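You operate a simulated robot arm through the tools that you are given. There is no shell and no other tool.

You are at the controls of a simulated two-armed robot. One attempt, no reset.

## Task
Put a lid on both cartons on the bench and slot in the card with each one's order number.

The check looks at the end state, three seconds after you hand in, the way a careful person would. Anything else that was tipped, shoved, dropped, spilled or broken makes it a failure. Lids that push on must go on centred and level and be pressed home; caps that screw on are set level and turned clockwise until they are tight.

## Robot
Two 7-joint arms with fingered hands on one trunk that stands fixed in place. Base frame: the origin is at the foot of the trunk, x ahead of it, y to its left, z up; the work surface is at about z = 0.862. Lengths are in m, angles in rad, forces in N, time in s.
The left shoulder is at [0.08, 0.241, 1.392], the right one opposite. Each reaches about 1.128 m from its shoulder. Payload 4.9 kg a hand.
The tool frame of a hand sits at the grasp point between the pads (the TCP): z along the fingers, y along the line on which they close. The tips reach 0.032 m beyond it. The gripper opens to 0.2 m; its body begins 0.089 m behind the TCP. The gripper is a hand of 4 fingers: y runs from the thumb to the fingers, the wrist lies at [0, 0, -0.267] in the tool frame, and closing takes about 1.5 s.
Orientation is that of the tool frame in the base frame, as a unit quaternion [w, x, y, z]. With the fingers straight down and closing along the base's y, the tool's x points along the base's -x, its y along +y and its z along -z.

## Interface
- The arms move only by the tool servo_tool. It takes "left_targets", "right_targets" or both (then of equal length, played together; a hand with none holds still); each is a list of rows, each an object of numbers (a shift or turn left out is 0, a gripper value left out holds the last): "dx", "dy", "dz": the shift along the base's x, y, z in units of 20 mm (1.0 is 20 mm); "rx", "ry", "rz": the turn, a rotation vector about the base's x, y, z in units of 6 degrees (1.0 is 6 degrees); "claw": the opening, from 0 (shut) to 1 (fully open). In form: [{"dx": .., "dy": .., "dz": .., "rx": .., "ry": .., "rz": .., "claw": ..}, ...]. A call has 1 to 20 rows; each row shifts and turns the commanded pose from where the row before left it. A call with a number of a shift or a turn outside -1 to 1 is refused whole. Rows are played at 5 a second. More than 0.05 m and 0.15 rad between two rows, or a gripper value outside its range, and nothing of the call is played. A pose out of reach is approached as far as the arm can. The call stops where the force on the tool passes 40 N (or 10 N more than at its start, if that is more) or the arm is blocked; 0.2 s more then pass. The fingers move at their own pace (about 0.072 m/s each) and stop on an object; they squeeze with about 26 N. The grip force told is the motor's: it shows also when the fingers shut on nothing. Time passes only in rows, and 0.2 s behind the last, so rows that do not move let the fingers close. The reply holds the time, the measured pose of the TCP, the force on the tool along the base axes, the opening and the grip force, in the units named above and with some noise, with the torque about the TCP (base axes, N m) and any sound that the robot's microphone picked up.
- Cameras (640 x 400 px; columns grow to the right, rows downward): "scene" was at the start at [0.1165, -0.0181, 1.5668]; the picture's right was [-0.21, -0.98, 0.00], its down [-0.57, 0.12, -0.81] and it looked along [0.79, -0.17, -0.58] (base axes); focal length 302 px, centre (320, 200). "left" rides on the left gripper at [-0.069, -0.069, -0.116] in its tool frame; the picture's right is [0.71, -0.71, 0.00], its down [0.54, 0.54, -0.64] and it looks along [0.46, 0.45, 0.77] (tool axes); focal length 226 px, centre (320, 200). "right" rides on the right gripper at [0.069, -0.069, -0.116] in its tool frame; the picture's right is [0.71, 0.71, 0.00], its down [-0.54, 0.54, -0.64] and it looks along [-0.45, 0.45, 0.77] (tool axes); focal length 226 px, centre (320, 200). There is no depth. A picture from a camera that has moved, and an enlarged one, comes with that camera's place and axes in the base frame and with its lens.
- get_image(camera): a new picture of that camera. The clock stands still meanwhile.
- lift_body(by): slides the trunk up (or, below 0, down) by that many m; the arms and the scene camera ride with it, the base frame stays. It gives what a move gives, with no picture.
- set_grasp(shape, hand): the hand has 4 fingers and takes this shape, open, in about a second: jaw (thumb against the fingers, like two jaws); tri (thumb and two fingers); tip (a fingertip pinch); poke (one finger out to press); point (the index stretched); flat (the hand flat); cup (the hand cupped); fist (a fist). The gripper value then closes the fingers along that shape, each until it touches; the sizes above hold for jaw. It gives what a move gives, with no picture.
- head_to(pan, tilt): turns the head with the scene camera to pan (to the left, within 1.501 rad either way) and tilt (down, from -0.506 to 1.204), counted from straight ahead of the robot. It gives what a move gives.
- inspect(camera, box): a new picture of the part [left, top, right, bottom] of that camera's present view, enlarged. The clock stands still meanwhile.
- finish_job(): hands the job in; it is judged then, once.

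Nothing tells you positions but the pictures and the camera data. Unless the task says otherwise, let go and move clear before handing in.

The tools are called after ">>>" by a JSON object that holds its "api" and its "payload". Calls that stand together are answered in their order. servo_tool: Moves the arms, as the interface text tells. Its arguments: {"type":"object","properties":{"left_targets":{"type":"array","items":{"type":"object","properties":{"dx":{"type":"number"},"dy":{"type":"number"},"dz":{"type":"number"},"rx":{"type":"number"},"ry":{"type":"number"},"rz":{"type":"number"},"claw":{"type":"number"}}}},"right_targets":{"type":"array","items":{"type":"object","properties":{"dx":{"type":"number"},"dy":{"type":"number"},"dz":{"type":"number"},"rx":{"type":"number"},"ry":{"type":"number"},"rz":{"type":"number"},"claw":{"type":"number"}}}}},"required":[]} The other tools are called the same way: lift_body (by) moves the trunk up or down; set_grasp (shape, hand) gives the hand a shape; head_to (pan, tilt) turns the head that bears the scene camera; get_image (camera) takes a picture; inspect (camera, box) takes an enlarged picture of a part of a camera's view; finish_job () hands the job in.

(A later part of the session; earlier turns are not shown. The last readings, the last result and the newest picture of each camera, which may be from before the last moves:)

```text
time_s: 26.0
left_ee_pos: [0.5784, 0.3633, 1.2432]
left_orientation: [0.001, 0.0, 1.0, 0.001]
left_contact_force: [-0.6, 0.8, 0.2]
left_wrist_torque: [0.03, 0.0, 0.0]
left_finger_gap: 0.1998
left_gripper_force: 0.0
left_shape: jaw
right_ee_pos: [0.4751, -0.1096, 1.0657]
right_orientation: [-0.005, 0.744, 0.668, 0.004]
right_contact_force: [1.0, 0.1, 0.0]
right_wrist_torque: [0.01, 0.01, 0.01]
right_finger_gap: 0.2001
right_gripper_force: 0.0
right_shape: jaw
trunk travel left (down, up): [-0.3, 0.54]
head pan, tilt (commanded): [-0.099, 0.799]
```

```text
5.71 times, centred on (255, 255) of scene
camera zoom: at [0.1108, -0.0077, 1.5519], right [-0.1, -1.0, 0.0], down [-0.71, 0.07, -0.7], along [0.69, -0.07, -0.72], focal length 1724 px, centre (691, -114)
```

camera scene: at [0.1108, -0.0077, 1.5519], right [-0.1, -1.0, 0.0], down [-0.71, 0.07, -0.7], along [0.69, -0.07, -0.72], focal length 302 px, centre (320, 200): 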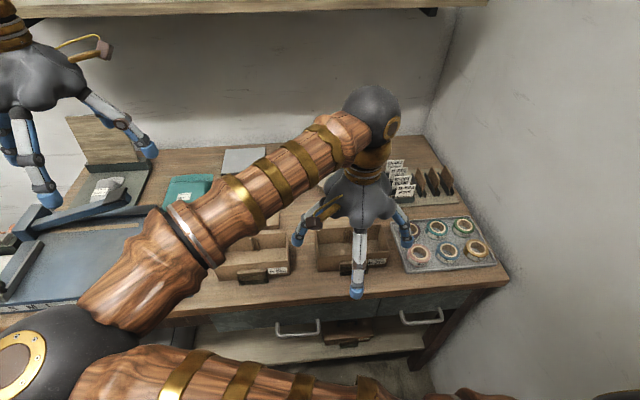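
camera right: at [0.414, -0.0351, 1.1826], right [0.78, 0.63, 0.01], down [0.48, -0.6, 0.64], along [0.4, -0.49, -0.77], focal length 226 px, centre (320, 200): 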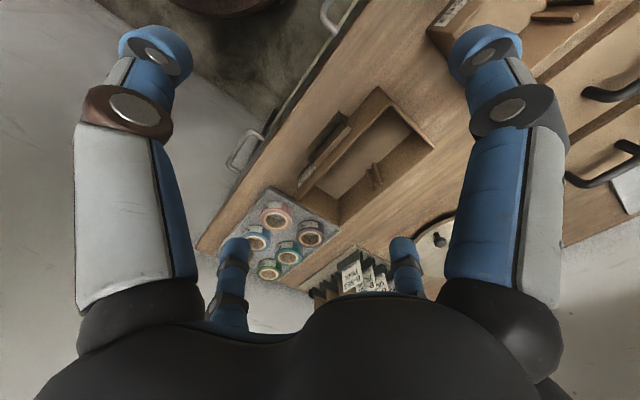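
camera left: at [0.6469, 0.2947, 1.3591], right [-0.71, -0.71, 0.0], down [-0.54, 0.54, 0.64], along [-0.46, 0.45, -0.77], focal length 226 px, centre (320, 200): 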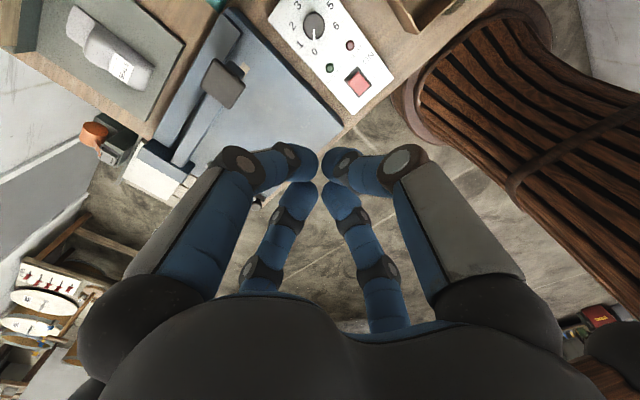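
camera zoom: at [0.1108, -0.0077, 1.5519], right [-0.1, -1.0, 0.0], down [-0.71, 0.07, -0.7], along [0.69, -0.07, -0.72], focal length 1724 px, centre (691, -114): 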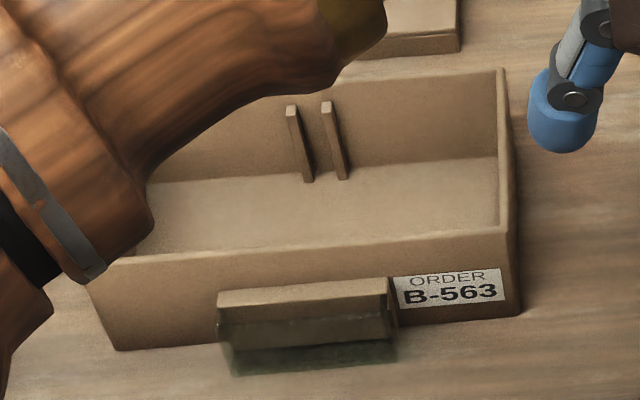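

The pocket slot is open at the top, about 6–8 mm deep in x, spanning y -0.098 to -0.170 on carton B. To give the arms more room close in, I'll raise the trunk by 0.2 m and bring the right hand toward the near lid.

>>> {"api": "servo_tool", "payload": {"right_targets": [{"dx": 0.6, "dz": 0.3}, {"dx": 0.6, "dz": 0.3}, {"dx": 0.6, "dz": 0.3}, {"dx": 0.6, "dz": 0.3}, {"dx": 0.6, "dz": 0.3}]}}

>>> {"api": "lift_body", "payload": {"by": 0.2}}

>>> {"api": "get_image", "payload": {"camera": "scene"}}

```text
time_s: 27.2
left_ee_pos: [0.578, 0.3639, 1.2429]
left_orientation: [0.0, -0.001, 1.0, 0.0]
left_contact_force: [0.0, 0.0, -0.4]
left_wrist_torque: [-0.01, 0.0, 0.0]
left_finger_gap: 0.1997
left_gripper_force: 0.2
left_shape: jaw
right_ee_pos: [0.5353, -0.1091, 1.0954]
right_orientation: [-0.005, 0.744, 0.668, 0.004]
right_contact_force: [-0.5, 0.6, 0.1]
right_wrist_torque: [0.02, 0.04, -0.01]
right_finger_gap: 0.1998
right_gripper_force: 0.0
right_shape: jaw
trunk travel left (down, up): [-0.3, 0.54]
head pan, tilt (commanded): [-0.099, 0.799]
```

```text
time_s: 29.4
left_ee_pos: [0.5781, 0.3635, 1.4429]
left_orientation: [0.0, -0.001, 1.0, 0.001]
left_contact_force: [1.3, 0.2, 0.3]
left_wrist_torque: [0.0, 0.0, -0.01]
left_finger_gap: 0.1998
left_gripper_force: 0.0
left_shape: jaw
right_ee_pos: [0.5347, -0.1103, 1.294]
right_orientation: [-0.004, 0.744, 0.668, 0.004]
right_contact_force: [0.8, -0.3, 0.2]
right_wrist_torque: [-0.01, -0.03, 0.02]
right_finger_gap: 0.1999
right_gripper_force: 0.1
right_shape: jaw
trunk travel left (down, up): [-0.5, 0.34]
head pan, tilt (commanded): [-0.099, 0.799]
```

```text
taken
camera scene: at [0.111, -0.0078, 1.7518], right [-0.1, -1.0, 0.0], down [-0.71, 0.07, -0.7], along [0.69, -0.07, -0.72], focal length 302 px, centre (320, 200)
```

scene: 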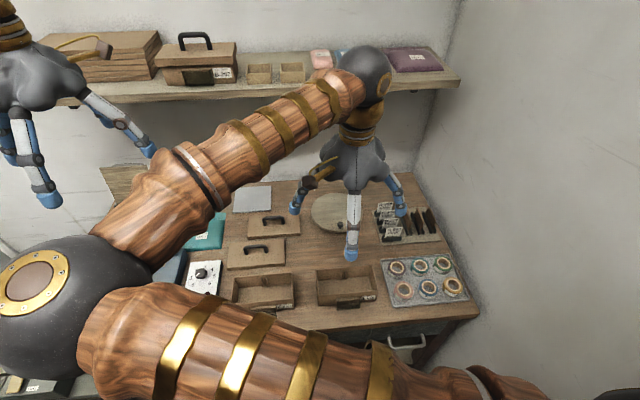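

>>> {"api": "inspect", "payload": {"camera": "scene", "box": [215, 205, 305, 275]}}

>>> {"api": "inspect", "payload": {"camera": "scene", "box": [225, 260, 385, 335]}}

```text
5.71 times, centred on (260, 240) of scene
camera zoom: at [0.111, -0.0078, 1.7518], right [-0.1, -1.0, 0.0], down [-0.71, 0.07, -0.7], along [0.69, -0.07, -0.72], focal length 1724 px, centre (663, -29)
```

zoom: 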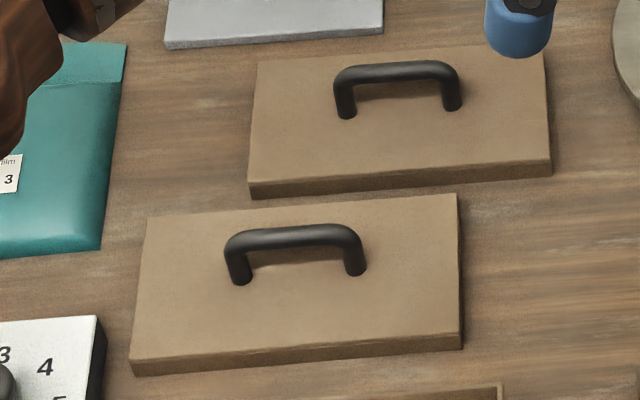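

```text
4.00 times, centred on (305, 298) of scene
camera zoom: at [0.111, -0.0078, 1.7518], right [-0.1, -1.0, 0.0], down [-0.71, 0.07, -0.7], along [0.69, -0.07, -0.72], focal length 1207 px, centre (380, -190)
```

zoom: 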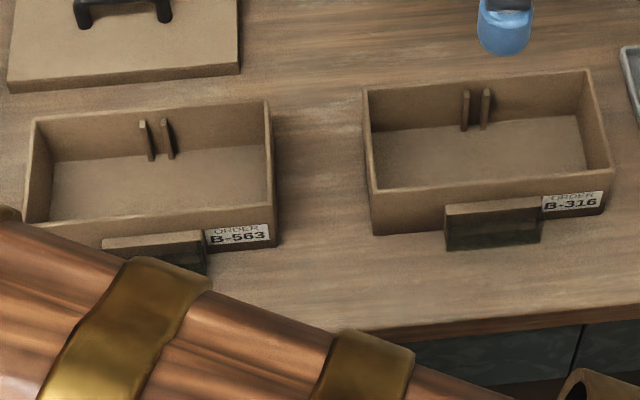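

I have the lids at (0.724, 0.152), bar z≈0.915, and (0.848, 0.092), and the cartons at (0.5626, 0.1177) and (0.5655, -0.133). I'll move the left hand out to the left for clearance, then bring the right hand above the near lid with its yaw corrected.

>>> {"api": "servo_tool", "payload": {"left_targets": [{"dx": -0.3, "dy": 0.9}, {"dx": -0.3, "dy": 0.9}, {"dx": -0.3, "dy": 0.9}, {"dx": -0.3, "dy": 0.9}, {"dx": -0.3, "dy": 0.9}, {"dx": -0.3, "dy": 0.9}, {"dx": -0.3, "dy": 0.9}, {"dx": -0.3, "dy": 0.9}, {"dx": -0.3, "dy": 0.9}, {"dx": -0.3, "dy": 0.9}]}}

>>> {"api": "servo_tool", "payload": {"right_targets": [{"dx": 0.9, "dy": 0.5, "rz": 0.52, "rx": -0.06}, {"dx": 0.9, "dy": 0.5, "rz": 0.51, "rx": -0.06}, {"dx": 0.9, "dy": 0.6}, {"dx": 0.9, "dy": 0.8}, {"dx": 0.9, "dy": 0.9, "dz": -0.5}, {"dx": 0.9, "dy": 0.9, "dz": -0.8}, {"dx": 0.9, "dy": 0.9, "dz": -0.8}, {"dx": 0.9, "dy": 0.9, "dz": -0.8}, {"dx": 0.9, "dy": 0.9, "dz": -0.8}, {"dx": 0.9, "dy": 0.9, "dz": -0.8}, {"dx": 0.47, "dy": 0.9, "dz": -0.8}, {"dy": 0.9, "dz": -0.8}, {"dy": 0.9, "dz": -0.8}, {"dy": 0.9, "dz": -0.8}, {"dy": 0.9, "dz": -0.8}, {"dy": 0.8, "dz": -0.8}]}}

>>> {"api": "get_image", "payload": {"camera": "right"}}

>>> {"api": "get_image", "payload": {"camera": "scene"}}

```text
time_s: 31.6
left_ee_pos: [0.5162, 0.5434, 1.4407]
left_orientation: [-0.001, 0.0, 1.0, -0.001]
left_contact_force: [-0.6, 0.2, -0.1]
left_wrist_torque: [-0.02, -0.08, -0.03]
left_finger_gap: 0.2
left_gripper_force: 0.1
left_shape: jaw
right_ee_pos: [0.5339, -0.1086, 1.2964]
right_orientation: [-0.003, 0.744, 0.668, 0.004]
right_contact_force: [0.1, 0.2, -0.8]
right_wrist_torque: [-0.02, -0.03, 0.01]
right_finger_gap: 0.1999
right_gripper_force: 0.0
right_shape: jaw
trunk travel left (down, up): [-0.5, 0.34]
head pan, tilt (commanded): [-0.099, 0.799]
```

```text
time_s: 35.0
left_ee_pos: [0.5169, 0.5423, 1.4418]
left_orientation: [0.0, 0.0, 1.0, 0.0]
left_contact_force: [0.1, -0.3, 1.6]
left_wrist_torque: [0.03, 0.0, 0.01]
left_finger_gap: 0.2001
left_gripper_force: 0.1
left_shape: jaw
right_ee_pos: [0.7237, 0.1271, 1.1339]
right_orientation: [0.0, 0.708, 0.707, -0.001]
right_contact_force: [0.0, 0.3, 0.3]
right_wrist_torque: [0.02, -0.01, 0.01]
right_finger_gap: 0.1999
right_gripper_force: 0.2
right_shape: jaw
right hand out of reach, approached as far as the arm can: row 15, 16
trunk travel left (down, up): [-0.5, 0.34]
head pan, tilt (commanded): [-0.099, 0.799]
```

```text
taken
camera right: at [0.6555, 0.1975, 1.2502], right [0.71, 0.71, 0.0], down [0.54, -0.54, 0.64], along [0.45, -0.45, -0.77], focal length 226 px, centre (320, 200)
```

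right: 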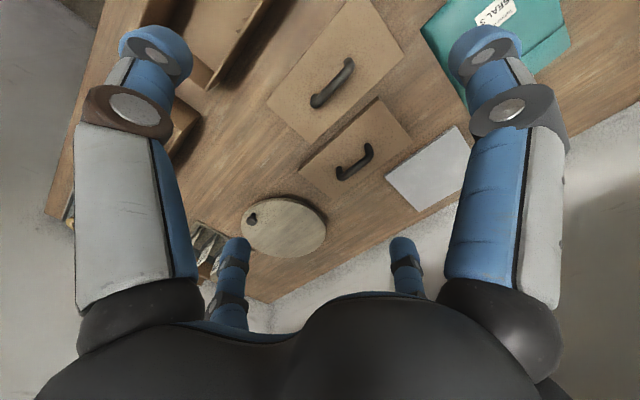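

```text
taken
camera scene: at [0.1106, -0.0082, 1.7519], right [-0.1, -1.0, 0.0], down [-0.71, 0.07, -0.7], along [0.69, -0.07, -0.72], focal length 302 px, centre (320, 200)
```

scene: 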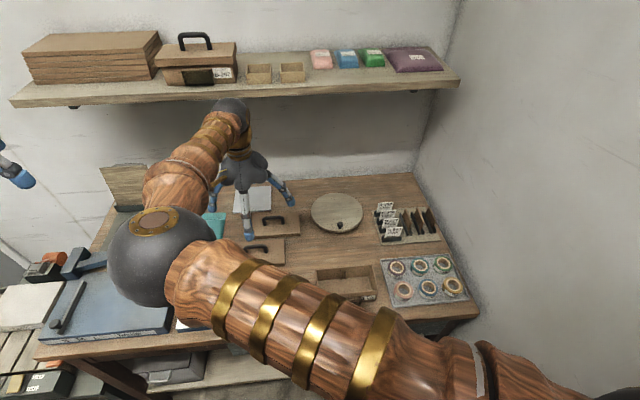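

The right arm reaches a joint limit at the left lids, so the left arm, with its elbow out to the left, should handle the lids there. I'll send the right hand back to its own side and bring the left hand over the near lid, turning it.

>>> {"api": "servo_tool", "payload": {"right_targets": [{"dz": 0.8, "dy": -0.9}, {"dz": 0.8, "dy": -0.9}, {"dz": 0.8, "dy": -0.9}, {"dz": 0.8, "dy": -0.9}, {"dz": 0.5, "dy": -0.9}, {"dz": 0.5, "dy": -0.9}, {"dz": 0.5, "dy": -0.9}, {"dz": 0.5, "dy": -0.9}, {"dy": -0.9}, {"dy": -0.9}, {"dy": -0.9}, {"dy": -0.9}, {"dy": -0.9}, {"dy": -0.9}, {"dy": -0.9}, {"dy": -0.9}, {"dy": -0.9}, {"dy": -0.9}, {"dy": -0.9}, {"dy": -0.9}]}}

>>> {"api": "servo_tool", "payload": {"right_targets": [{"dy": -0.9}, {"dy": -0.9}, {"dy": -0.9}, {"dy": -0.9}, {"dy": -0.9}, {"dy": -0.9}]}}

>>> {"api": "get_image", "payload": {"camera": "scene"}}

```text
time_s: 39.2
left_ee_pos: [0.5178, 0.542, 1.4412]
left_orientation: [-0.001, -0.001, 1.0, -0.001]
left_contact_force: [0.3, -0.8, 0.4]
left_wrist_torque: [-0.01, 0.01, 0.02]
left_finger_gap: 0.2
left_gripper_force: 0.1
left_shape: jaw
right_ee_pos: [0.7234, -0.2336, 1.2366]
right_orientation: [0.0, 0.707, 0.707, 0.0]
right_contact_force: [0.0, 0.4, -0.4]
right_wrist_torque: [0.01, -0.02, 0.01]
right_finger_gap: 0.1999
right_gripper_force: 0.1
right_shape: jaw
trunk travel left (down, up): [-0.5, 0.34]
head pan, tilt (commanded): [-0.099, 0.799]
```

```text
time_s: 40.6
left_ee_pos: [0.5166, 0.5415, 1.4418]
left_orientation: [0.0, 0.0, 1.0, 0.0]
left_contact_force: [0.2, -0.5, -0.8]
left_wrist_torque: [-0.02, 0.01, 0.01]
left_finger_gap: 0.1997
left_gripper_force: 0.0
left_shape: jaw
right_ee_pos: [0.7224, -0.3404, 1.2362]
right_orientation: [-0.001, 0.707, 0.707, 0.0]
right_contact_force: [0.5, -0.1, -0.3]
right_wrist_torque: [0.0, -0.04, 0.02]
right_finger_gap: 0.1998
right_gripper_force: 0.1
right_shape: jaw
trunk travel left (down, up): [-0.5, 0.34]
head pan, tilt (commanded): [-0.099, 0.799]
```

```text
taken
camera scene: at [0.1112, -0.009, 1.7519], right [-0.1, -1.0, 0.0], down [-0.71, 0.07, -0.7], along [0.69, -0.07, -0.72], focal length 302 px, centre (320, 200)
```

scene: 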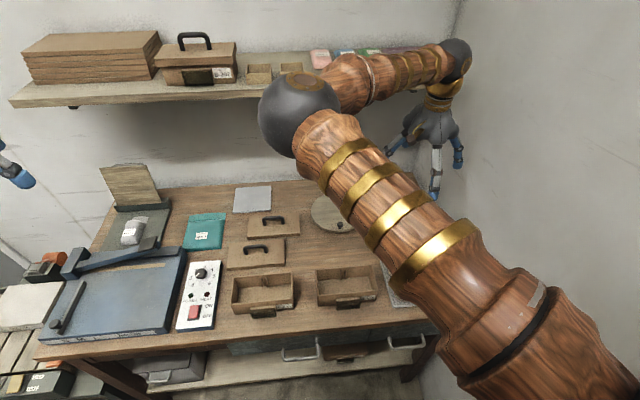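

>>> {"api": "servo_tool", "payload": {"left_targets": [{"dx": 0.52, "dy": -0.97, "rz": -0.75}, {"dx": 0.52, "dy": -0.97, "rz": -0.75}, {"dx": 0.52, "dy": -0.97, "rz": -0.75}, {"dx": 0.52, "dy": -0.97, "rz": -0.75}, {"dx": 0.52, "dy": -0.97, "rz": -0.75}, {"dx": 0.52, "dy": -0.97, "rz": -0.75}, {"dx": 0.52, "dy": -0.97, "rz": -0.75}, {"dx": 0.52, "dy": -0.97, "rz": -0.75}, {"dx": 0.52, "dy": -0.97, "rz": -0.75, "dz": -0.6}, {"dx": 0.52, "dy": -0.97, "rz": -0.75, "dz": -0.6}, {"dx": 0.52, "dy": -0.97, "rz": -0.75, "dz": -0.6}, {"dx": 0.52, "dy": -0.97, "rz": -0.75, "dz": -0.6}, {"dx": 0.52, "dy": -0.97, "rz": -0.75, "dz": -0.6}, {"dx": 0.52, "dy": -0.97, "rz": -0.75, "dz": -0.6}, {"dx": 0.52, "dy": -0.97, "rz": -0.75, "dz": -0.6}, {"dx": 0.52, "dy": -0.97, "rz": -0.75, "dz": -0.6}, {"dx": 0.52, "dy": -0.97, "rz": -0.75, "dz": -0.6}, {"dx": 0.52, "dy": -0.97, "rz": -0.75, "dz": -0.6}, {"dx": 0.52, "dy": -0.97, "rz": -0.75, "dz": -0.6}, {"dx": 0.52, "dy": -0.97, "rz": -0.75, "dz": -0.6}]}}

>>> {"api": "get_image", "payload": {"camera": "scene"}}

>>> {"api": "get_image", "payload": {"camera": "left"}}

```text
time_s: 44.8
left_ee_pos: [0.728, 0.1557, 1.2963]
left_orientation: [0.0, 0.707, 0.707, 0.0]
left_contact_force: [-0.3, 0.3, 0.0]
left_wrist_torque: [0.0, -0.01, 0.05]
left_finger_gap: 0.1999
left_gripper_force: 0.0
left_shape: jaw
right_ee_pos: [0.7244, -0.34, 1.2375]
right_orientation: [-0.001, 0.707, 0.707, 0.0]
right_contact_force: [0.2, -0.3, -0.3]
right_wrist_torque: [-0.02, 0.01, 0.02]
right_finger_gap: 0.2
right_gripper_force: 0.1
right_shape: jaw
trunk travel left (down, up): [-0.5, 0.34]
head pan, tilt (commanded): [-0.099, 0.799]
```

```text
taken
camera scene: at [0.1121, -0.0095, 1.7518], right [-0.1, -1.0, 0.0], down [-0.71, 0.07, -0.7], along [0.69, -0.07, -0.72], focal length 302 px, centre (320, 200)
```

scene: 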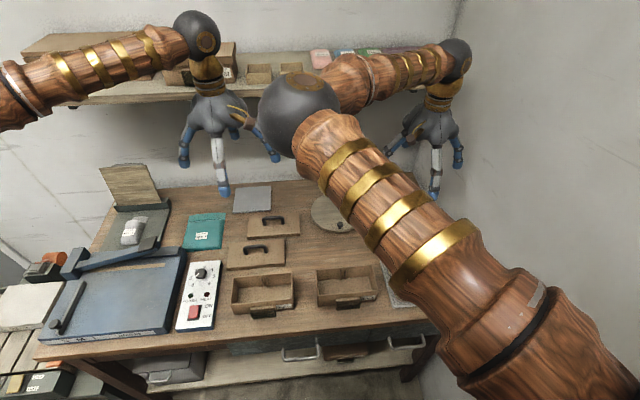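

```text
taken
camera left: at [0.6581, 0.0854, 1.4138], right [-0.71, 0.71, 0.0], down [0.54, 0.54, 0.64], along [0.45, 0.46, -0.77], focal length 226 px, centre (320, 200)
```

left: 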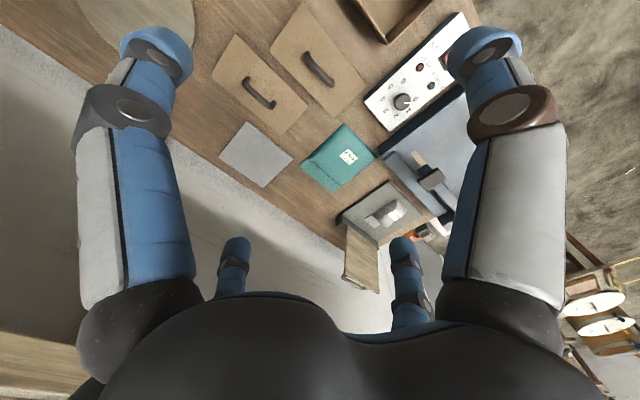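

The left hand reaches well with yaw -90°. I'll narrow the fingers to about 50 mm so they stay over the near lid, and come down to z≈1.02 above the handle.

>>> {"api": "servo_tool", "payload": {"left_targets": [{"claw": 0.25, "dz": -0.9}, {"dz": -0.9}, {"dz": -0.9}, {"dz": -0.9}, {"dz": -0.9}, {"dz": -0.9}, {"dz": -0.9}, {"dz": -0.9}, {"dz": -0.9}, {"dz": -0.9}, {"dz": -0.9}, {"dz": -0.9}, {"dz": -0.9}, {"dz": -0.9, "dx": -0.1, "dy": -0.1}, {"dz": -0.9, "dx": -0.1, "dy": -0.1}]}}

>>> {"api": "get_image", "payload": {"camera": "left"}}

>>> {"api": "inspect", "payload": {"camera": "scene", "box": [170, 140, 330, 280]}}

```text
time_s: 48.0
left_ee_pos: [0.7242, 0.1524, 1.028]
left_orientation: [0.0, 0.706, 0.708, 0.0]
left_contact_force: [0.1, 0.3, 0.1]
left_wrist_torque: [-0.04, -0.02, -0.01]
left_finger_gap: 0.0502
left_gripper_force: 0.0
left_shape: jaw
right_ee_pos: [0.7226, -0.339, 1.2375]
right_orientation: [0.0, 0.707, 0.707, 0.0]
right_contact_force: [0.1, -0.7, 0.8]
right_wrist_torque: [0.0, -0.01, -0.01]
right_finger_gap: 0.2
right_gripper_force: 0.2
right_shape: jaw
trunk travel left (down, up): [-0.5, 0.34]
head pan, tilt (commanded): [-0.099, 0.799]
```

```text
taken
camera left: at [0.6546, 0.083, 1.1446], right [-0.71, 0.71, 0.0], down [0.54, 0.54, 0.64], along [0.45, 0.46, -0.77], focal length 226 px, centre (320, 200)
```

left: 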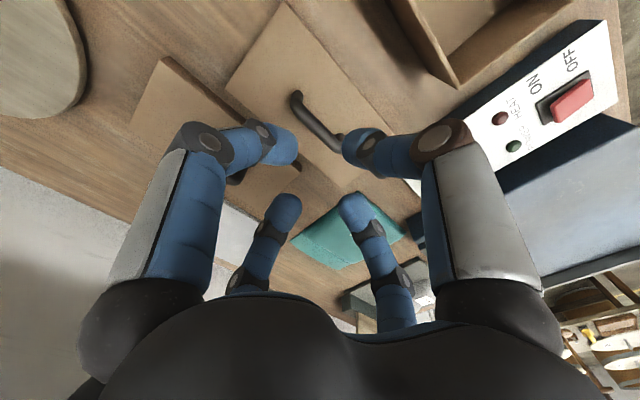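

```text
2.86 times, centred on (250, 210) of scene
camera zoom: at [0.1115, -0.008, 1.7519], right [-0.1, -1.0, 0.0], down [-0.71, 0.07, -0.7], along [0.69, -0.07, -0.72], focal length 862 px, centre (520, 171)
```

zoom: 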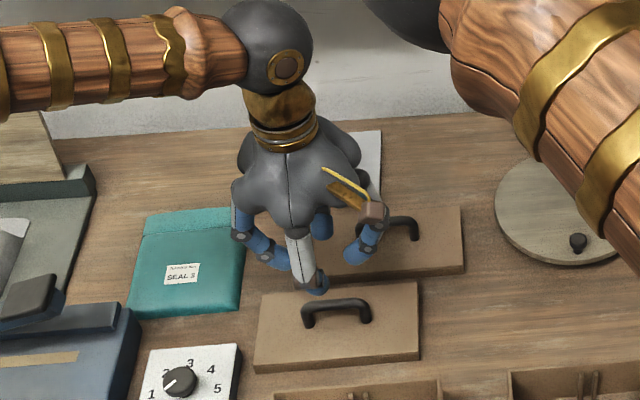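

>>> {"api": "inspect", "payload": {"camera": "scene", "box": [220, 180, 280, 240]}}

>>> {"api": "inspect", "payload": {"camera": "left", "box": [200, 70, 460, 240]}}

```text
6.67 times, centred on (250, 210) of scene
camera zoom: at [0.1115, -0.008, 1.7519], right [-0.1, -1.0, 0.0], down [-0.71, 0.07, -0.7], along [0.69, -0.07, -0.72], focal length 2012 px, centre (787, 133)
```

zoom: 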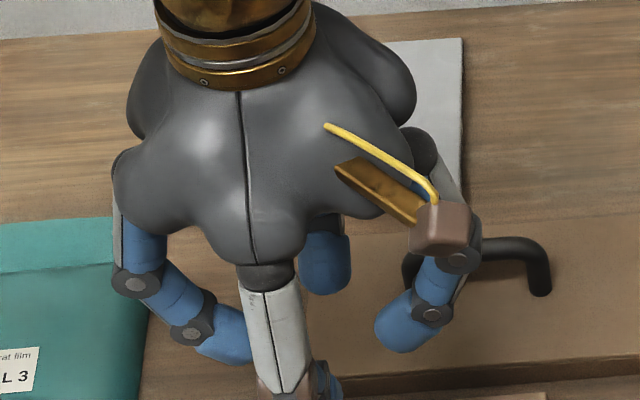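

```text
2.35 times, centred on (330, 155) of left
camera zoom: at [0.6546, 0.083, 1.1446], right [-0.71, 0.71, 0.0], down [0.54, 0.54, 0.64], along [0.45, 0.46, -0.77], focal length 532 px, centre (296, 306)
```

zoom: 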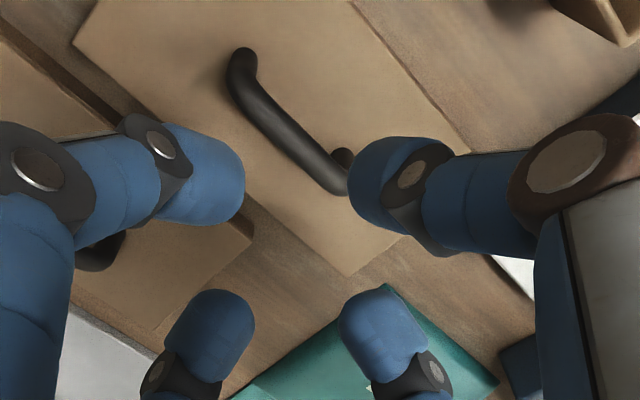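

The zoom shows the four fingers form a plus-shaped ring that closes radially, with directions along tool ±x and ±y. So I want the hand yawed 45° to the handle bar, so that two fingers land on each side of it. I'll rotate the left hand by +45°, to yaw -45°.

>>> {"api": "servo_tool", "payload": {"left_targets": [{"rz": 0.9375}, {"rz": 0.9375}, {"rz": 0.9375}, {"rz": 0.9375}, {"rz": 0.9375}, {"rz": 0.9375}, {"rz": 0.9375}, {"rz": 0.9375}]}}

>>> {"api": "get_image", "payload": {"camera": "left"}}

>>> {"api": "inspect", "payload": {"camera": "scene", "box": [190, 180, 310, 280]}}

```text
time_s: 49.8
left_ee_pos: [0.7223, 0.1519, 1.0286]
left_orientation: [0.0, 0.382, 0.924, 0.0]
left_contact_force: [-0.9, -0.2, 1.3]
left_wrist_torque: [0.0, 0.03, 0.03]
left_finger_gap: 0.0502
left_gripper_force: 0.1
left_shape: jaw
right_ee_pos: [0.7227, -0.3392, 1.238]
right_orientation: [0.0, 0.707, 0.707, 0.0]
right_contact_force: [-0.4, -0.3, 0.1]
right_wrist_torque: [0.01, -0.01, -0.02]
right_finger_gap: 0.1996
right_gripper_force: 0.1
right_shape: jaw
trunk travel left (down, up): [-0.5, 0.34]
head pan, tilt (commanded): [-0.099, 0.799]
```

```text
taken
camera left: at [0.7222, 0.054, 1.1447], right [-1.0, 0.0, 0.0], down [0.0, 0.77, 0.64], along [0.0, 0.64, -0.77], focal length 226 px, centre (320, 200)
```

left: 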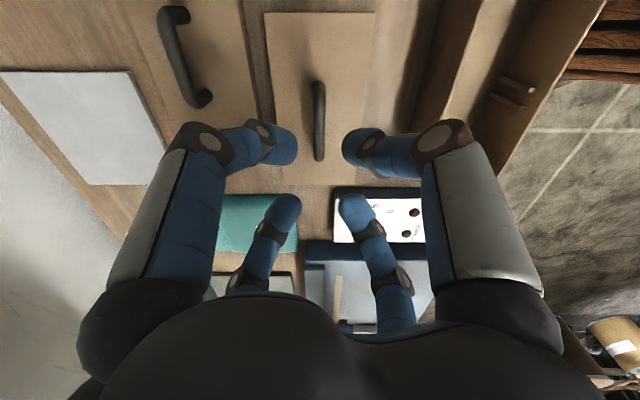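

```text
4.00 times, centred on (250, 230) of scene
camera zoom: at [0.1112, -0.0082, 1.7519], right [-0.1, -1.0, 0.0], down [-0.71, 0.07, -0.7], along [0.69, -0.07, -0.72], focal length 1207 px, centre (600, 80)
```

zoom: 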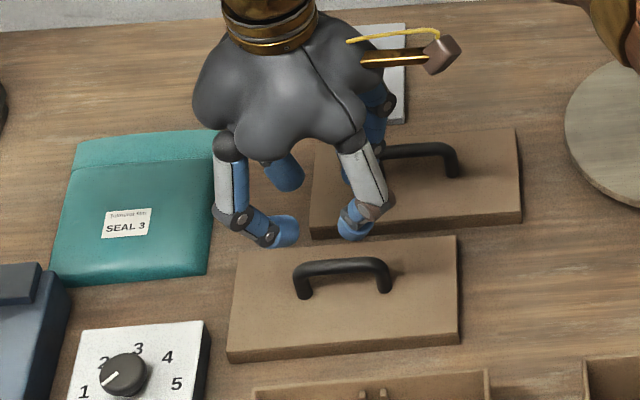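

Now the bar lies centred between two finger pairs in the left camera. I'll lower to just above grasp height and check again.

>>> {"api": "servo_tool", "payload": {"left_targets": [{"dz": -0.7, "dx": 0.08}, {"dz": -0.7}, {"dz": -0.7}, {"dz": -0.7}, {"dz": -0.6}]}}

>>> {"api": "get_image", "payload": {"camera": "left"}}

>>> {"api": "inspect", "payload": {"camera": "scene", "box": [190, 180, 310, 280]}}

```text
time_s: 51.0
left_ee_pos: [0.7235, 0.1517, 0.9607]
left_orientation: [0.0, 0.383, 0.924, 0.0]
left_contact_force: [-0.9, -0.1, 0.4]
left_wrist_torque: [0.04, 0.01, 0.02]
left_finger_gap: 0.0504
left_gripper_force: 0.0
left_shape: jaw
right_ee_pos: [0.7235, -0.3386, 1.2382]
right_orientation: [0.0, 0.707, 0.707, 0.0]
right_contact_force: [0.3, -0.7, 0.2]
right_wrist_torque: [-0.01, 0.02, -0.02]
right_finger_gap: 0.1999
right_gripper_force: 0.1
right_shape: jaw
trunk travel left (down, up): [-0.5, 0.34]
head pan, tilt (commanded): [-0.099, 0.799]
```

```text
taken
camera left: at [0.7231, 0.0543, 1.0773], right [-1.0, 0.0, 0.0], down [0.0, 0.77, 0.64], along [0.0, 0.64, -0.77], focal length 226 px, centre (320, 200)
```

left: 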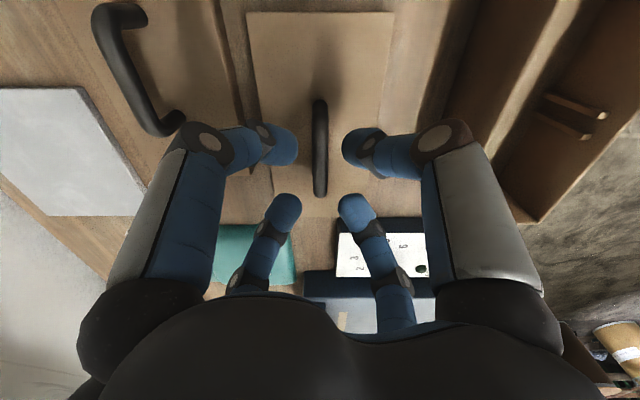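

```text
4.00 times, centred on (250, 230) of scene
camera zoom: at [0.1115, -0.008, 1.7519], right [-0.1, -1.0, 0.0], down [-0.71, 0.07, -0.7], along [0.69, -0.07, -0.72], focal length 1207 px, centre (600, 80)
```

zoom: 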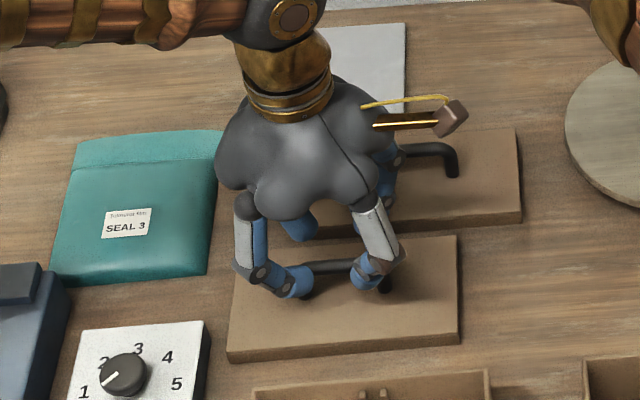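

>>> {"api": "servo_tool", "payload": {"left_targets": [{"dz": -0.7}, {"dz": -0.7}, {"dz": -0.6}]}}

>>> {"api": "get_image", "payload": {"camera": "left"}}

>>> {"api": "inspect", "payload": {"camera": "scene", "box": [210, 210, 290, 280]}}

```text
time_s: 51.8
left_ee_pos: [0.724, 0.1503, 0.9201]
left_orientation: [0.0, 0.383, 0.924, -0.001]
left_contact_force: [-0.4, 0.1, 0.0]
left_wrist_torque: [0.01, 0.01, 0.0]
left_finger_gap: 0.0505
left_gripper_force: 0.0
left_shape: jaw
right_ee_pos: [0.7224, -0.3381, 1.2375]
right_orientation: [0.0, 0.707, 0.707, 0.001]
right_contact_force: [0.5, -0.1, 0.7]
right_wrist_torque: [-0.04, 0.0, 0.0]
right_finger_gap: 0.2002
right_gripper_force: 0.1
right_shape: jaw
trunk travel left (down, up): [-0.5, 0.34]
head pan, tilt (commanded): [-0.099, 0.799]
```

```text
taken
camera left: at [0.723, 0.0535, 1.037], right [-1.0, 0.0, 0.0], down [0.0, 0.77, 0.64], along [0.0, 0.64, -0.77], focal length 226 px, centre (320, 200)
```

left: 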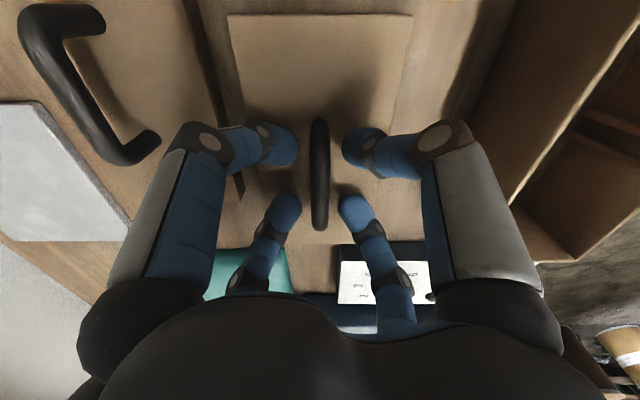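

```text
5.71 times, centred on (250, 245) of scene
camera zoom: at [0.1111, -0.008, 1.7519], right [-0.1, -1.0, 0.0], down [-0.71, 0.07, -0.7], along [0.69, -0.07, -0.72], focal length 1724 px, centre (720, -57)
```

zoom: 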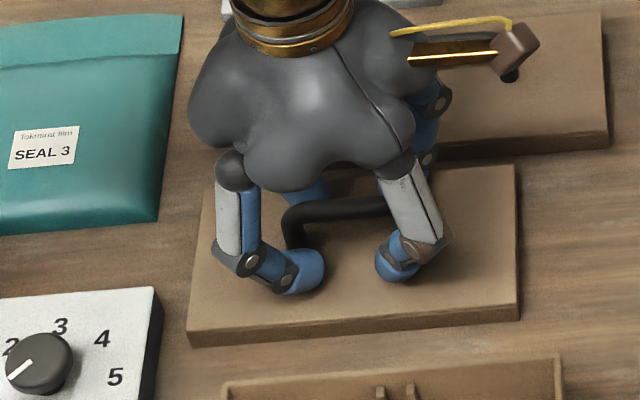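

Well aligned around the bar. Closing the fingers.

>>> {"api": "servo_tool", "payload": {"left_targets": [{"claw": 0.0}, {}, {}, {}, {}, {}, {}]}}

>>> {"api": "get_image", "payload": {"camera": "left"}}

>>> {"api": "inspect", "payload": {"camera": "scene", "box": [210, 210, 290, 280]}}

```text
time_s: 53.4
left_ee_pos: [0.7237, 0.1504, 0.92]
left_orientation: [-0.002, 0.384, 0.923, 0.0]
left_contact_force: [0.2, 0.4, 1.0]
left_wrist_torque: [0.0, 0.01, 0.01]
left_finger_gap: 0.0001
left_gripper_force: 26.4
left_shape: jaw
right_ee_pos: [0.7236, -0.3399, 1.2374]
right_orientation: [0.0, 0.707, 0.707, 0.0]
right_contact_force: [-0.5, -0.1, -0.4]
right_wrist_torque: [0.0, 0.02, -0.01]
right_finger_gap: 0.2
right_gripper_force: 0.0
right_shape: jaw
trunk travel left (down, up): [-0.5, 0.34]
head pan, tilt (commanded): [-0.099, 0.799]
```

```text
taken
camera left: at [0.723, 0.0535, 1.0371], right [-1.0, 0.0, 0.0], down [0.0, 0.77, 0.64], along [0.0, 0.64, -0.77], focal length 226 px, centre (320, 200)
```

left: 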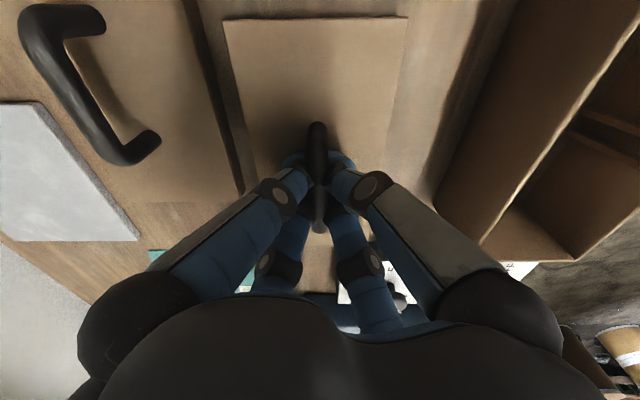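

```text
5.71 times, centred on (250, 245) of scene
camera zoom: at [0.1112, -0.0081, 1.7519], right [-0.1, -1.0, 0.0], down [-0.71, 0.07, -0.7], along [0.69, -0.07, -0.72], focal length 1724 px, centre (720, -57)
```

zoom: 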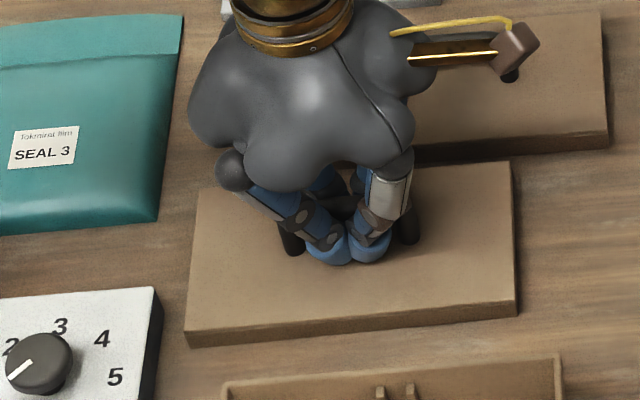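

The fingertips have met beneath the bar and caged it. I'll lift a little and check that the lid hangs level.

>>> {"api": "servo_tool", "payload": {"left_targets": [{"dz": 0.5}, {"dz": 0.5}, {"dz": 0.5}, {"dz": 0.5}]}}

>>> {"api": "get_image", "payload": {"camera": "left"}}

>>> {"api": "inspect", "payload": {"camera": "scene", "box": [210, 200, 290, 270]}}

```text
time_s: 54.4
left_ee_pos: [0.7239, 0.1521, 0.9612]
left_orientation: [0.0, 0.382, 0.924, 0.0]
left_contact_force: [-0.4, 0.7, -0.1]
left_wrist_torque: [0.02, -0.02, 0.04]
left_finger_gap: 0.0001
left_gripper_force: 25.6
left_shape: jaw
right_ee_pos: [0.7227, -0.3378, 1.2388]
right_orientation: [-0.001, 0.707, 0.707, 0.001]
right_contact_force: [-1.1, 0.0, 0.6]
right_wrist_torque: [0.01, -0.02, 0.01]
right_finger_gap: 0.2
right_gripper_force: 0.1
right_shape: jaw
trunk travel left (down, up): [-0.5, 0.34]
head pan, tilt (commanded): [-0.099, 0.799]
```

```text
taken
camera left: at [0.7231, 0.0542, 1.078], right [-1.0, 0.0, 0.0], down [0.0, 0.77, 0.64], along [0.0, 0.64, -0.77], focal length 226 px, centre (320, 200)
```

left: 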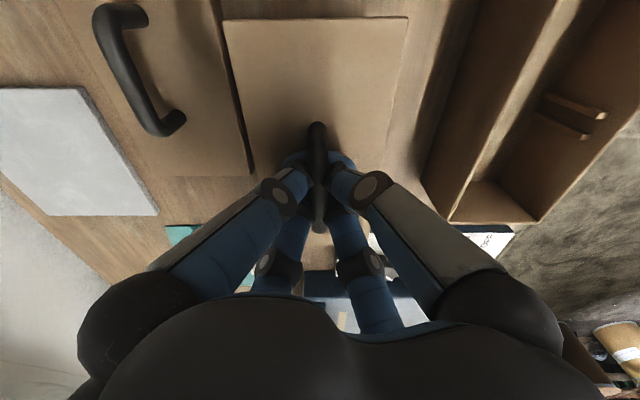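

```text
5.71 times, centred on (250, 235) of scene
camera zoom: at [0.1108, -0.0081, 1.7519], right [-0.1, -1.0, 0.0], down [-0.71, 0.07, -0.7], along [0.69, -0.07, -0.72], focal length 1724 px, centre (720, 0)
```

zoom: 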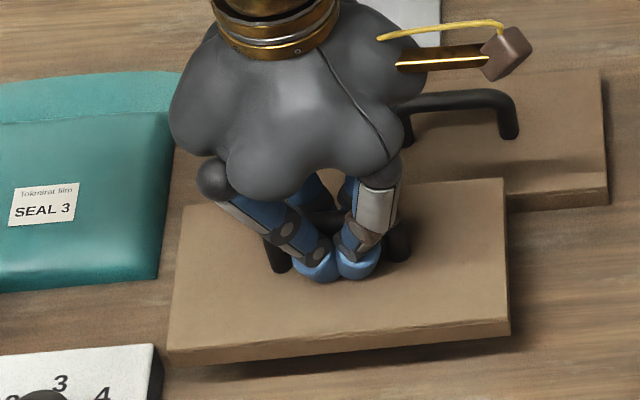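

The lid is off the bench. I'll check its level and position more precisely before carrying it.

>>> {"api": "inspect", "payload": {"camera": "left", "box": [200, 0, 440, 240]}}

>>> {"api": "inspect", "payload": {"camera": "scene", "box": [225, 220, 290, 260]}}

```text
1.67 times, centred on (320, 120) of left
camera zoom: at [0.7231, 0.0542, 1.078], right [-1.0, 0.0, 0.0], down [0.0, 0.77, 0.64], along [0.0, 0.64, -0.77], focal length 377 px, centre (320, 333)
```

zoom: 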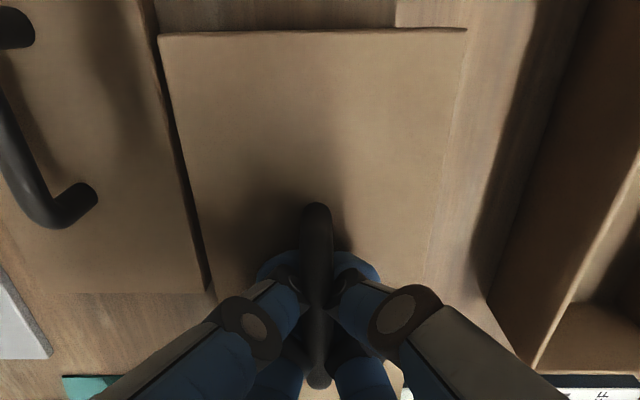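

```text
9.85 times, centred on (258, 240) of scene
camera zoom: at [0.1108, -0.0081, 1.7519], right [-0.1, -1.0, 0.0], down [-0.71, 0.07, -0.7], along [0.69, -0.07, -0.72], focal length 2971 px, centre (935, -194)
```

zoom: 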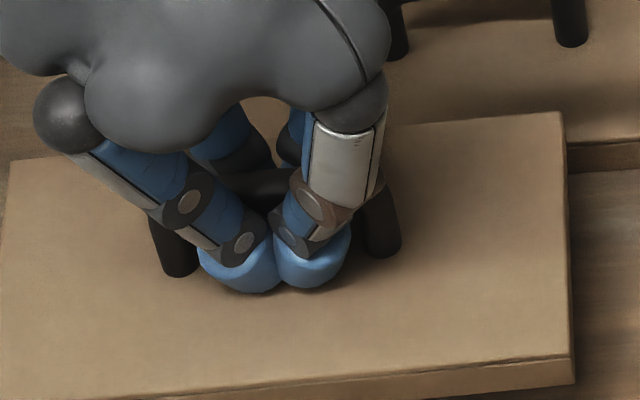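

Comparing the views, the lid rose straight up and is level to within about half a degree. Its centre is about (+2, +3) mm from the TCP, with a yaw of about +0.5°. I'll raise it and carry it above carton B-563, centre about (0.5627, 0.118).

>>> {"api": "servo_tool", "payload": {"left_targets": [{"dz": 0.6}, {"dz": 0.6}, {"dz": 0.6}, {"dz": 0.6}, {"dz": 0.5}, {"dx": -0.68, "dy": -0.15, "rz": -0.04}, {"dx": -0.68, "dy": -0.15, "rz": -0.04}, {"dx": -0.68, "dy": -0.15}, {"dx": -0.68, "dy": -0.15}, {"dx": -0.68, "dy": -0.15}, {"dx": -0.68, "dy": -0.15}, {"dx": -0.68, "dy": -0.15}, {"dx": -0.68, "dy": -0.15}, {"dx": -0.68, "dy": -0.15}, {"dx": -0.68, "dy": -0.16}, {"dx": -0.68, "dy": -0.16}, {"dx": -0.68, "dy": -0.16}, {}, {}]}}

>>> {"api": "get_image", "payload": {"camera": "scene"}}

>>> {"api": "inspect", "payload": {"camera": "scene", "box": [205, 235, 315, 325]}}

>>> {"api": "get_image", "payload": {"camera": "left"}}

```text
time_s: 58.4
left_ee_pos: [0.5609, 0.1146, 1.0172]
left_orientation: [0.0, 0.387, 0.922, 0.0]
left_contact_force: [0.3, -0.3, -0.6]
left_wrist_torque: [-0.02, 0.07, -0.01]
left_finger_gap: 0.0001
left_gripper_force: 25.8
left_shape: jaw
right_ee_pos: [0.7237, -0.3389, 1.239]
right_orientation: [0.0, 0.707, 0.707, -0.001]
right_contact_force: [0.4, 0.7, -0.3]
right_wrist_torque: [-0.01, 0.02, -0.03]
right_finger_gap: 0.2
right_gripper_force: 0.0
right_shape: jaw
trunk travel left (down, up): [-0.5, 0.34]
head pan, tilt (commanded): [-0.099, 0.799]
```

```text
taken
camera scene: at [0.1113, -0.008, 1.7519], right [-0.1, -1.0, 0.0], down [-0.71, 0.07, -0.7], along [0.69, -0.07, -0.72], focal length 302 px, centre (320, 200)
```

scene: 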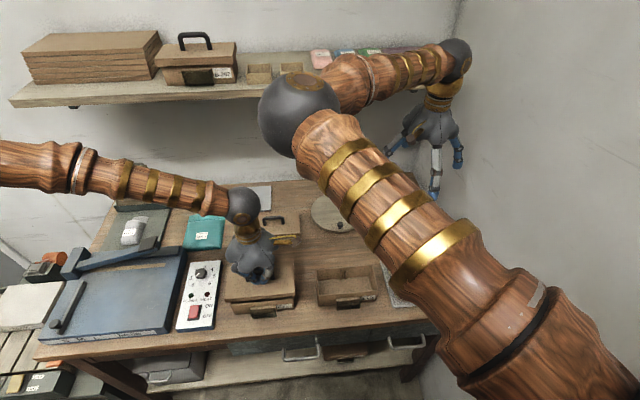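

```text
4.44 times, centred on (260, 280) of scene
camera zoom: at [0.1113, -0.008, 1.7519], right [-0.1, -1.0, 0.0], down [-0.71, 0.07, -0.7], along [0.69, -0.07, -0.72], focal length 1341 px, centre (587, -156)
```

zoom: 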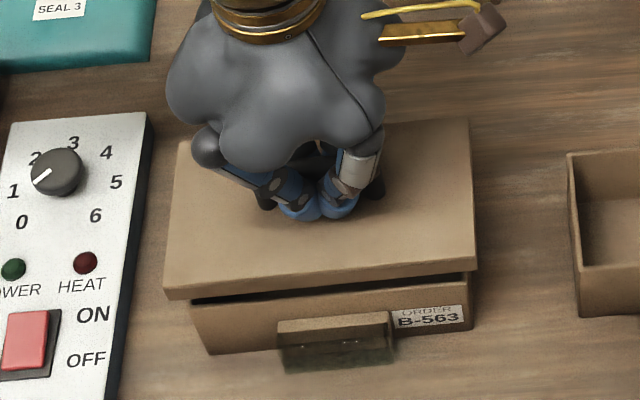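

```text
taken
camera left: at [0.5598, 0.0175, 1.1349], right [-1.0, 0.01, 0.0], down [0.01, 0.77, 0.64], along [0.01, 0.64, -0.77], focal length 226 px, centre (320, 200)
```

left: 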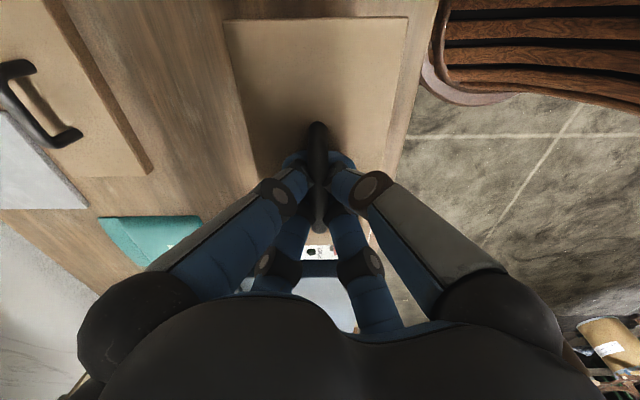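

The lid is above carton B-563, and by my estimate it is centred within about 2 mm in x, with y better than that. To check x independently of height, I'll turn the right hand to yaw +45° so its camera looks along +y at the end of the carton and lid.

>>> {"api": "servo_tool", "payload": {"right_targets": [{"rz": 0.98, "dx": -0.2}, {"rz": 0.98, "dx": -0.2}, {"rz": 0.98, "dx": -0.2}, {"rz": 0.98, "dx": -0.2}, {"rz": 0.98, "dx": -0.2}, {"rz": 0.98, "dx": -0.2}, {"rz": 0.98, "dx": -0.2}, {"rz": 0.98, "dx": -0.2}, {"rz": 0.98, "dx": -0.2}, {"rz": 0.98, "dx": -0.2}, {"rz": 0.98, "dx": -0.2}, {"rz": 0.98, "dx": -0.2}, {"rz": 0.98, "dx": -0.2}, {"rz": 0.98, "dx": -0.2}, {"rz": 0.98, "dx": -0.2}, {"rz": 0.98, "dx": -0.2}, {"rz": 0.98, "dx": -0.2}, {"rz": 0.98, "dx": -0.2}, {"rz": 0.98, "dx": -0.2}, {"rz": 0.98, "dx": -0.2}]}}

>>> {"api": "get_image", "payload": {"camera": "scene"}}

>>> {"api": "get_image", "payload": {"camera": "right"}}

```text
time_s: 62.6
left_ee_pos: [0.5617, 0.1156, 1.0183]
left_orientation: [0.0, 0.387, 0.922, 0.0]
left_contact_force: [-0.3, -0.2, -0.6]
left_wrist_torque: [-0.02, -0.02, -0.02]
left_finger_gap: 0.0002
left_gripper_force: 26.0
left_shape: jaw
right_ee_pos: [0.6427, -0.3396, 1.2379]
right_orientation: [0.0, -0.24, 0.971, 0.0]
right_contact_force: [0.8, -0.4, 0.9]
right_wrist_torque: [0.0, 0.01, -0.02]
right_finger_gap: 0.1999
right_gripper_force: 0.0
right_shape: jaw
trunk travel left (down, up): [-0.5, 0.34]
head pan, tilt (commanded): [-0.099, 0.799]
```

```text
taken
camera scene: at [0.1108, -0.008, 1.7519], right [-0.1, -1.0, 0.0], down [-0.71, 0.07, -0.7], along [0.69, -0.07, -0.72], focal length 302 px, centre (320, 200)
```

scene: 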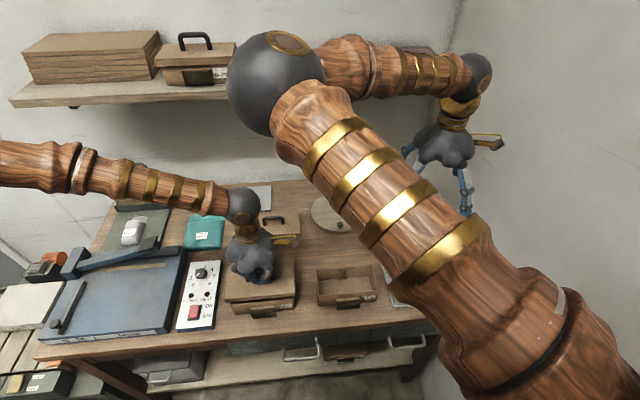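

```text
taken
camera right: at [0.6148, -0.4326, 1.3537], right [-0.95, 0.3, 0.0], down [0.23, 0.73, 0.64], along [0.19, 0.61, -0.77], focal length 226 px, centre (320, 200)
```

right: 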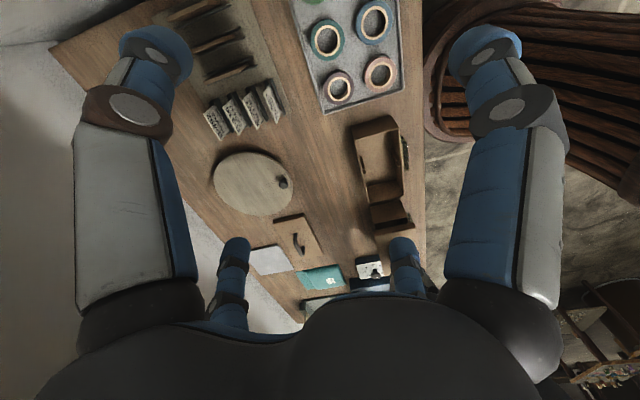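

>>> {"api": "servo_tool", "payload": {"right_targets": [{"rz": 0.48, "dx": -0.34, "dy": 0.6, "dz": -0.7}, {"rz": 0.48, "dx": -0.34, "dy": 0.6, "dz": -0.7}, {"rz": 0.48, "dx": -0.34, "dy": 0.6, "dz": -0.7}, {"rz": 0.48, "dx": -0.34, "dy": 0.6, "dz": -0.7}, {"rz": 0.48, "dx": -0.34, "dy": 0.6, "dz": -0.7}, {"rz": 0.47, "dx": -0.34, "dy": 0.6, "dz": -0.7}]}}

>>> {"api": "get_image", "payload": {"camera": "scene"}}

>>> {"api": "get_image", "payload": {"camera": "right"}}

```text
time_s: 64.0
left_ee_pos: [0.5614, 0.116, 1.019]
left_orientation: [0.0, 0.387, 0.922, 0.0]
left_contact_force: [-0.7, -0.4, -0.8]
left_wrist_torque: [0.02, 0.0, 0.01]
left_finger_gap: 0.0
left_gripper_force: 26.1
left_shape: jaw
right_ee_pos: [0.6027, -0.268, 1.1541]
right_orientation: [0.001, -0.381, 0.925, 0.0]
right_contact_force: [0.1, 0.2, 0.5]
right_wrist_torque: [-0.02, 0.0, 0.02]
right_finger_gap: 0.2001
right_gripper_force: 0.0
right_shape: jaw
trunk travel left (down, up): [-0.5, 0.34]
head pan, tilt (commanded): [-0.099, 0.799]
```

```text
taken
camera scene: at [0.1109, -0.0076, 1.7519], right [-0.1, -1.0, 0.0], down [-0.71, 0.07, -0.7], along [0.69, -0.07, -0.72], focal length 302 px, centre (320, 200)
```

scene: 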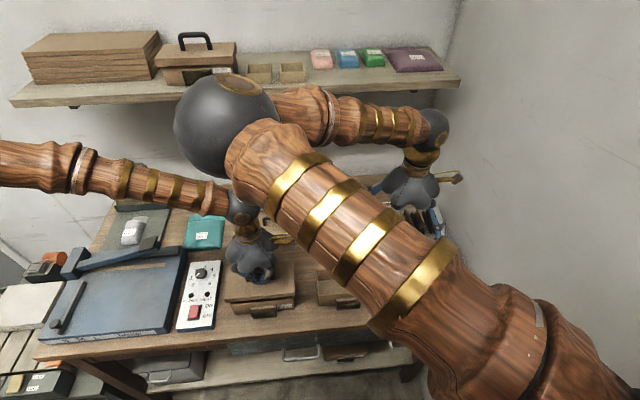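

```text
taken
camera right: at [0.6021, -0.3657, 1.2698], right [-1.0, 0.0, 0.0], down [0.0, 0.77, 0.64], along [0.0, 0.64, -0.77], focal length 226 px, centre (320, 200)
```

right: 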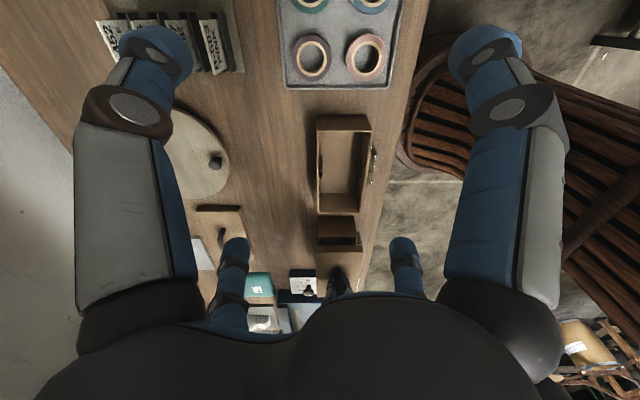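

>>> {"api": "inspect", "payload": {"camera": "right", "box": [300, 190, 380, 300]}}

```text
3.64 times, centred on (340, 245) of right
camera zoom: at [0.6021, -0.3657, 1.2698], right [-1.0, 0.0, 0.0], down [0.0, 0.77, 0.64], along [0.0, 0.64, -0.77], focal length 822 px, centre (247, 36)
```

zoom: 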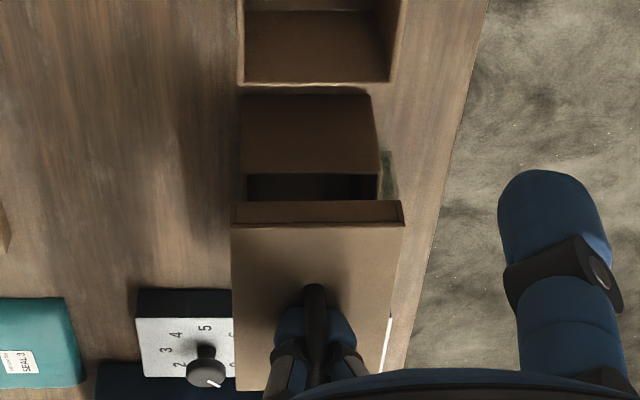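

>>> {"api": "inspect", "payload": {"camera": "right", "box": [312, 210, 352, 256]}}

```text
8.70 times, centred on (332, 233) of right
camera zoom: at [0.6021, -0.3657, 1.2698], right [-1.0, 0.0, 0.0], down [0.0, 0.77, 0.64], along [0.0, 0.64, -0.77], focal length 1966 px, centre (216, -87)
```

zoom: 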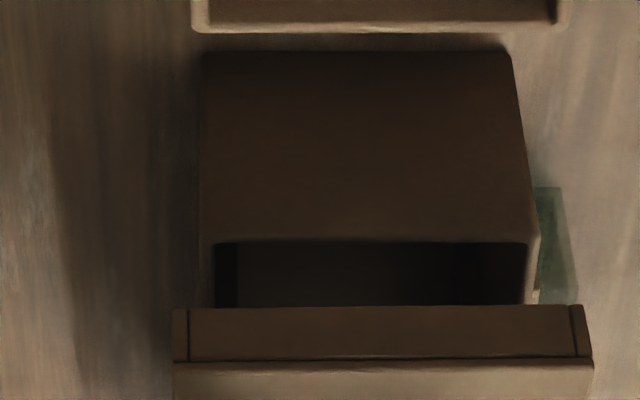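

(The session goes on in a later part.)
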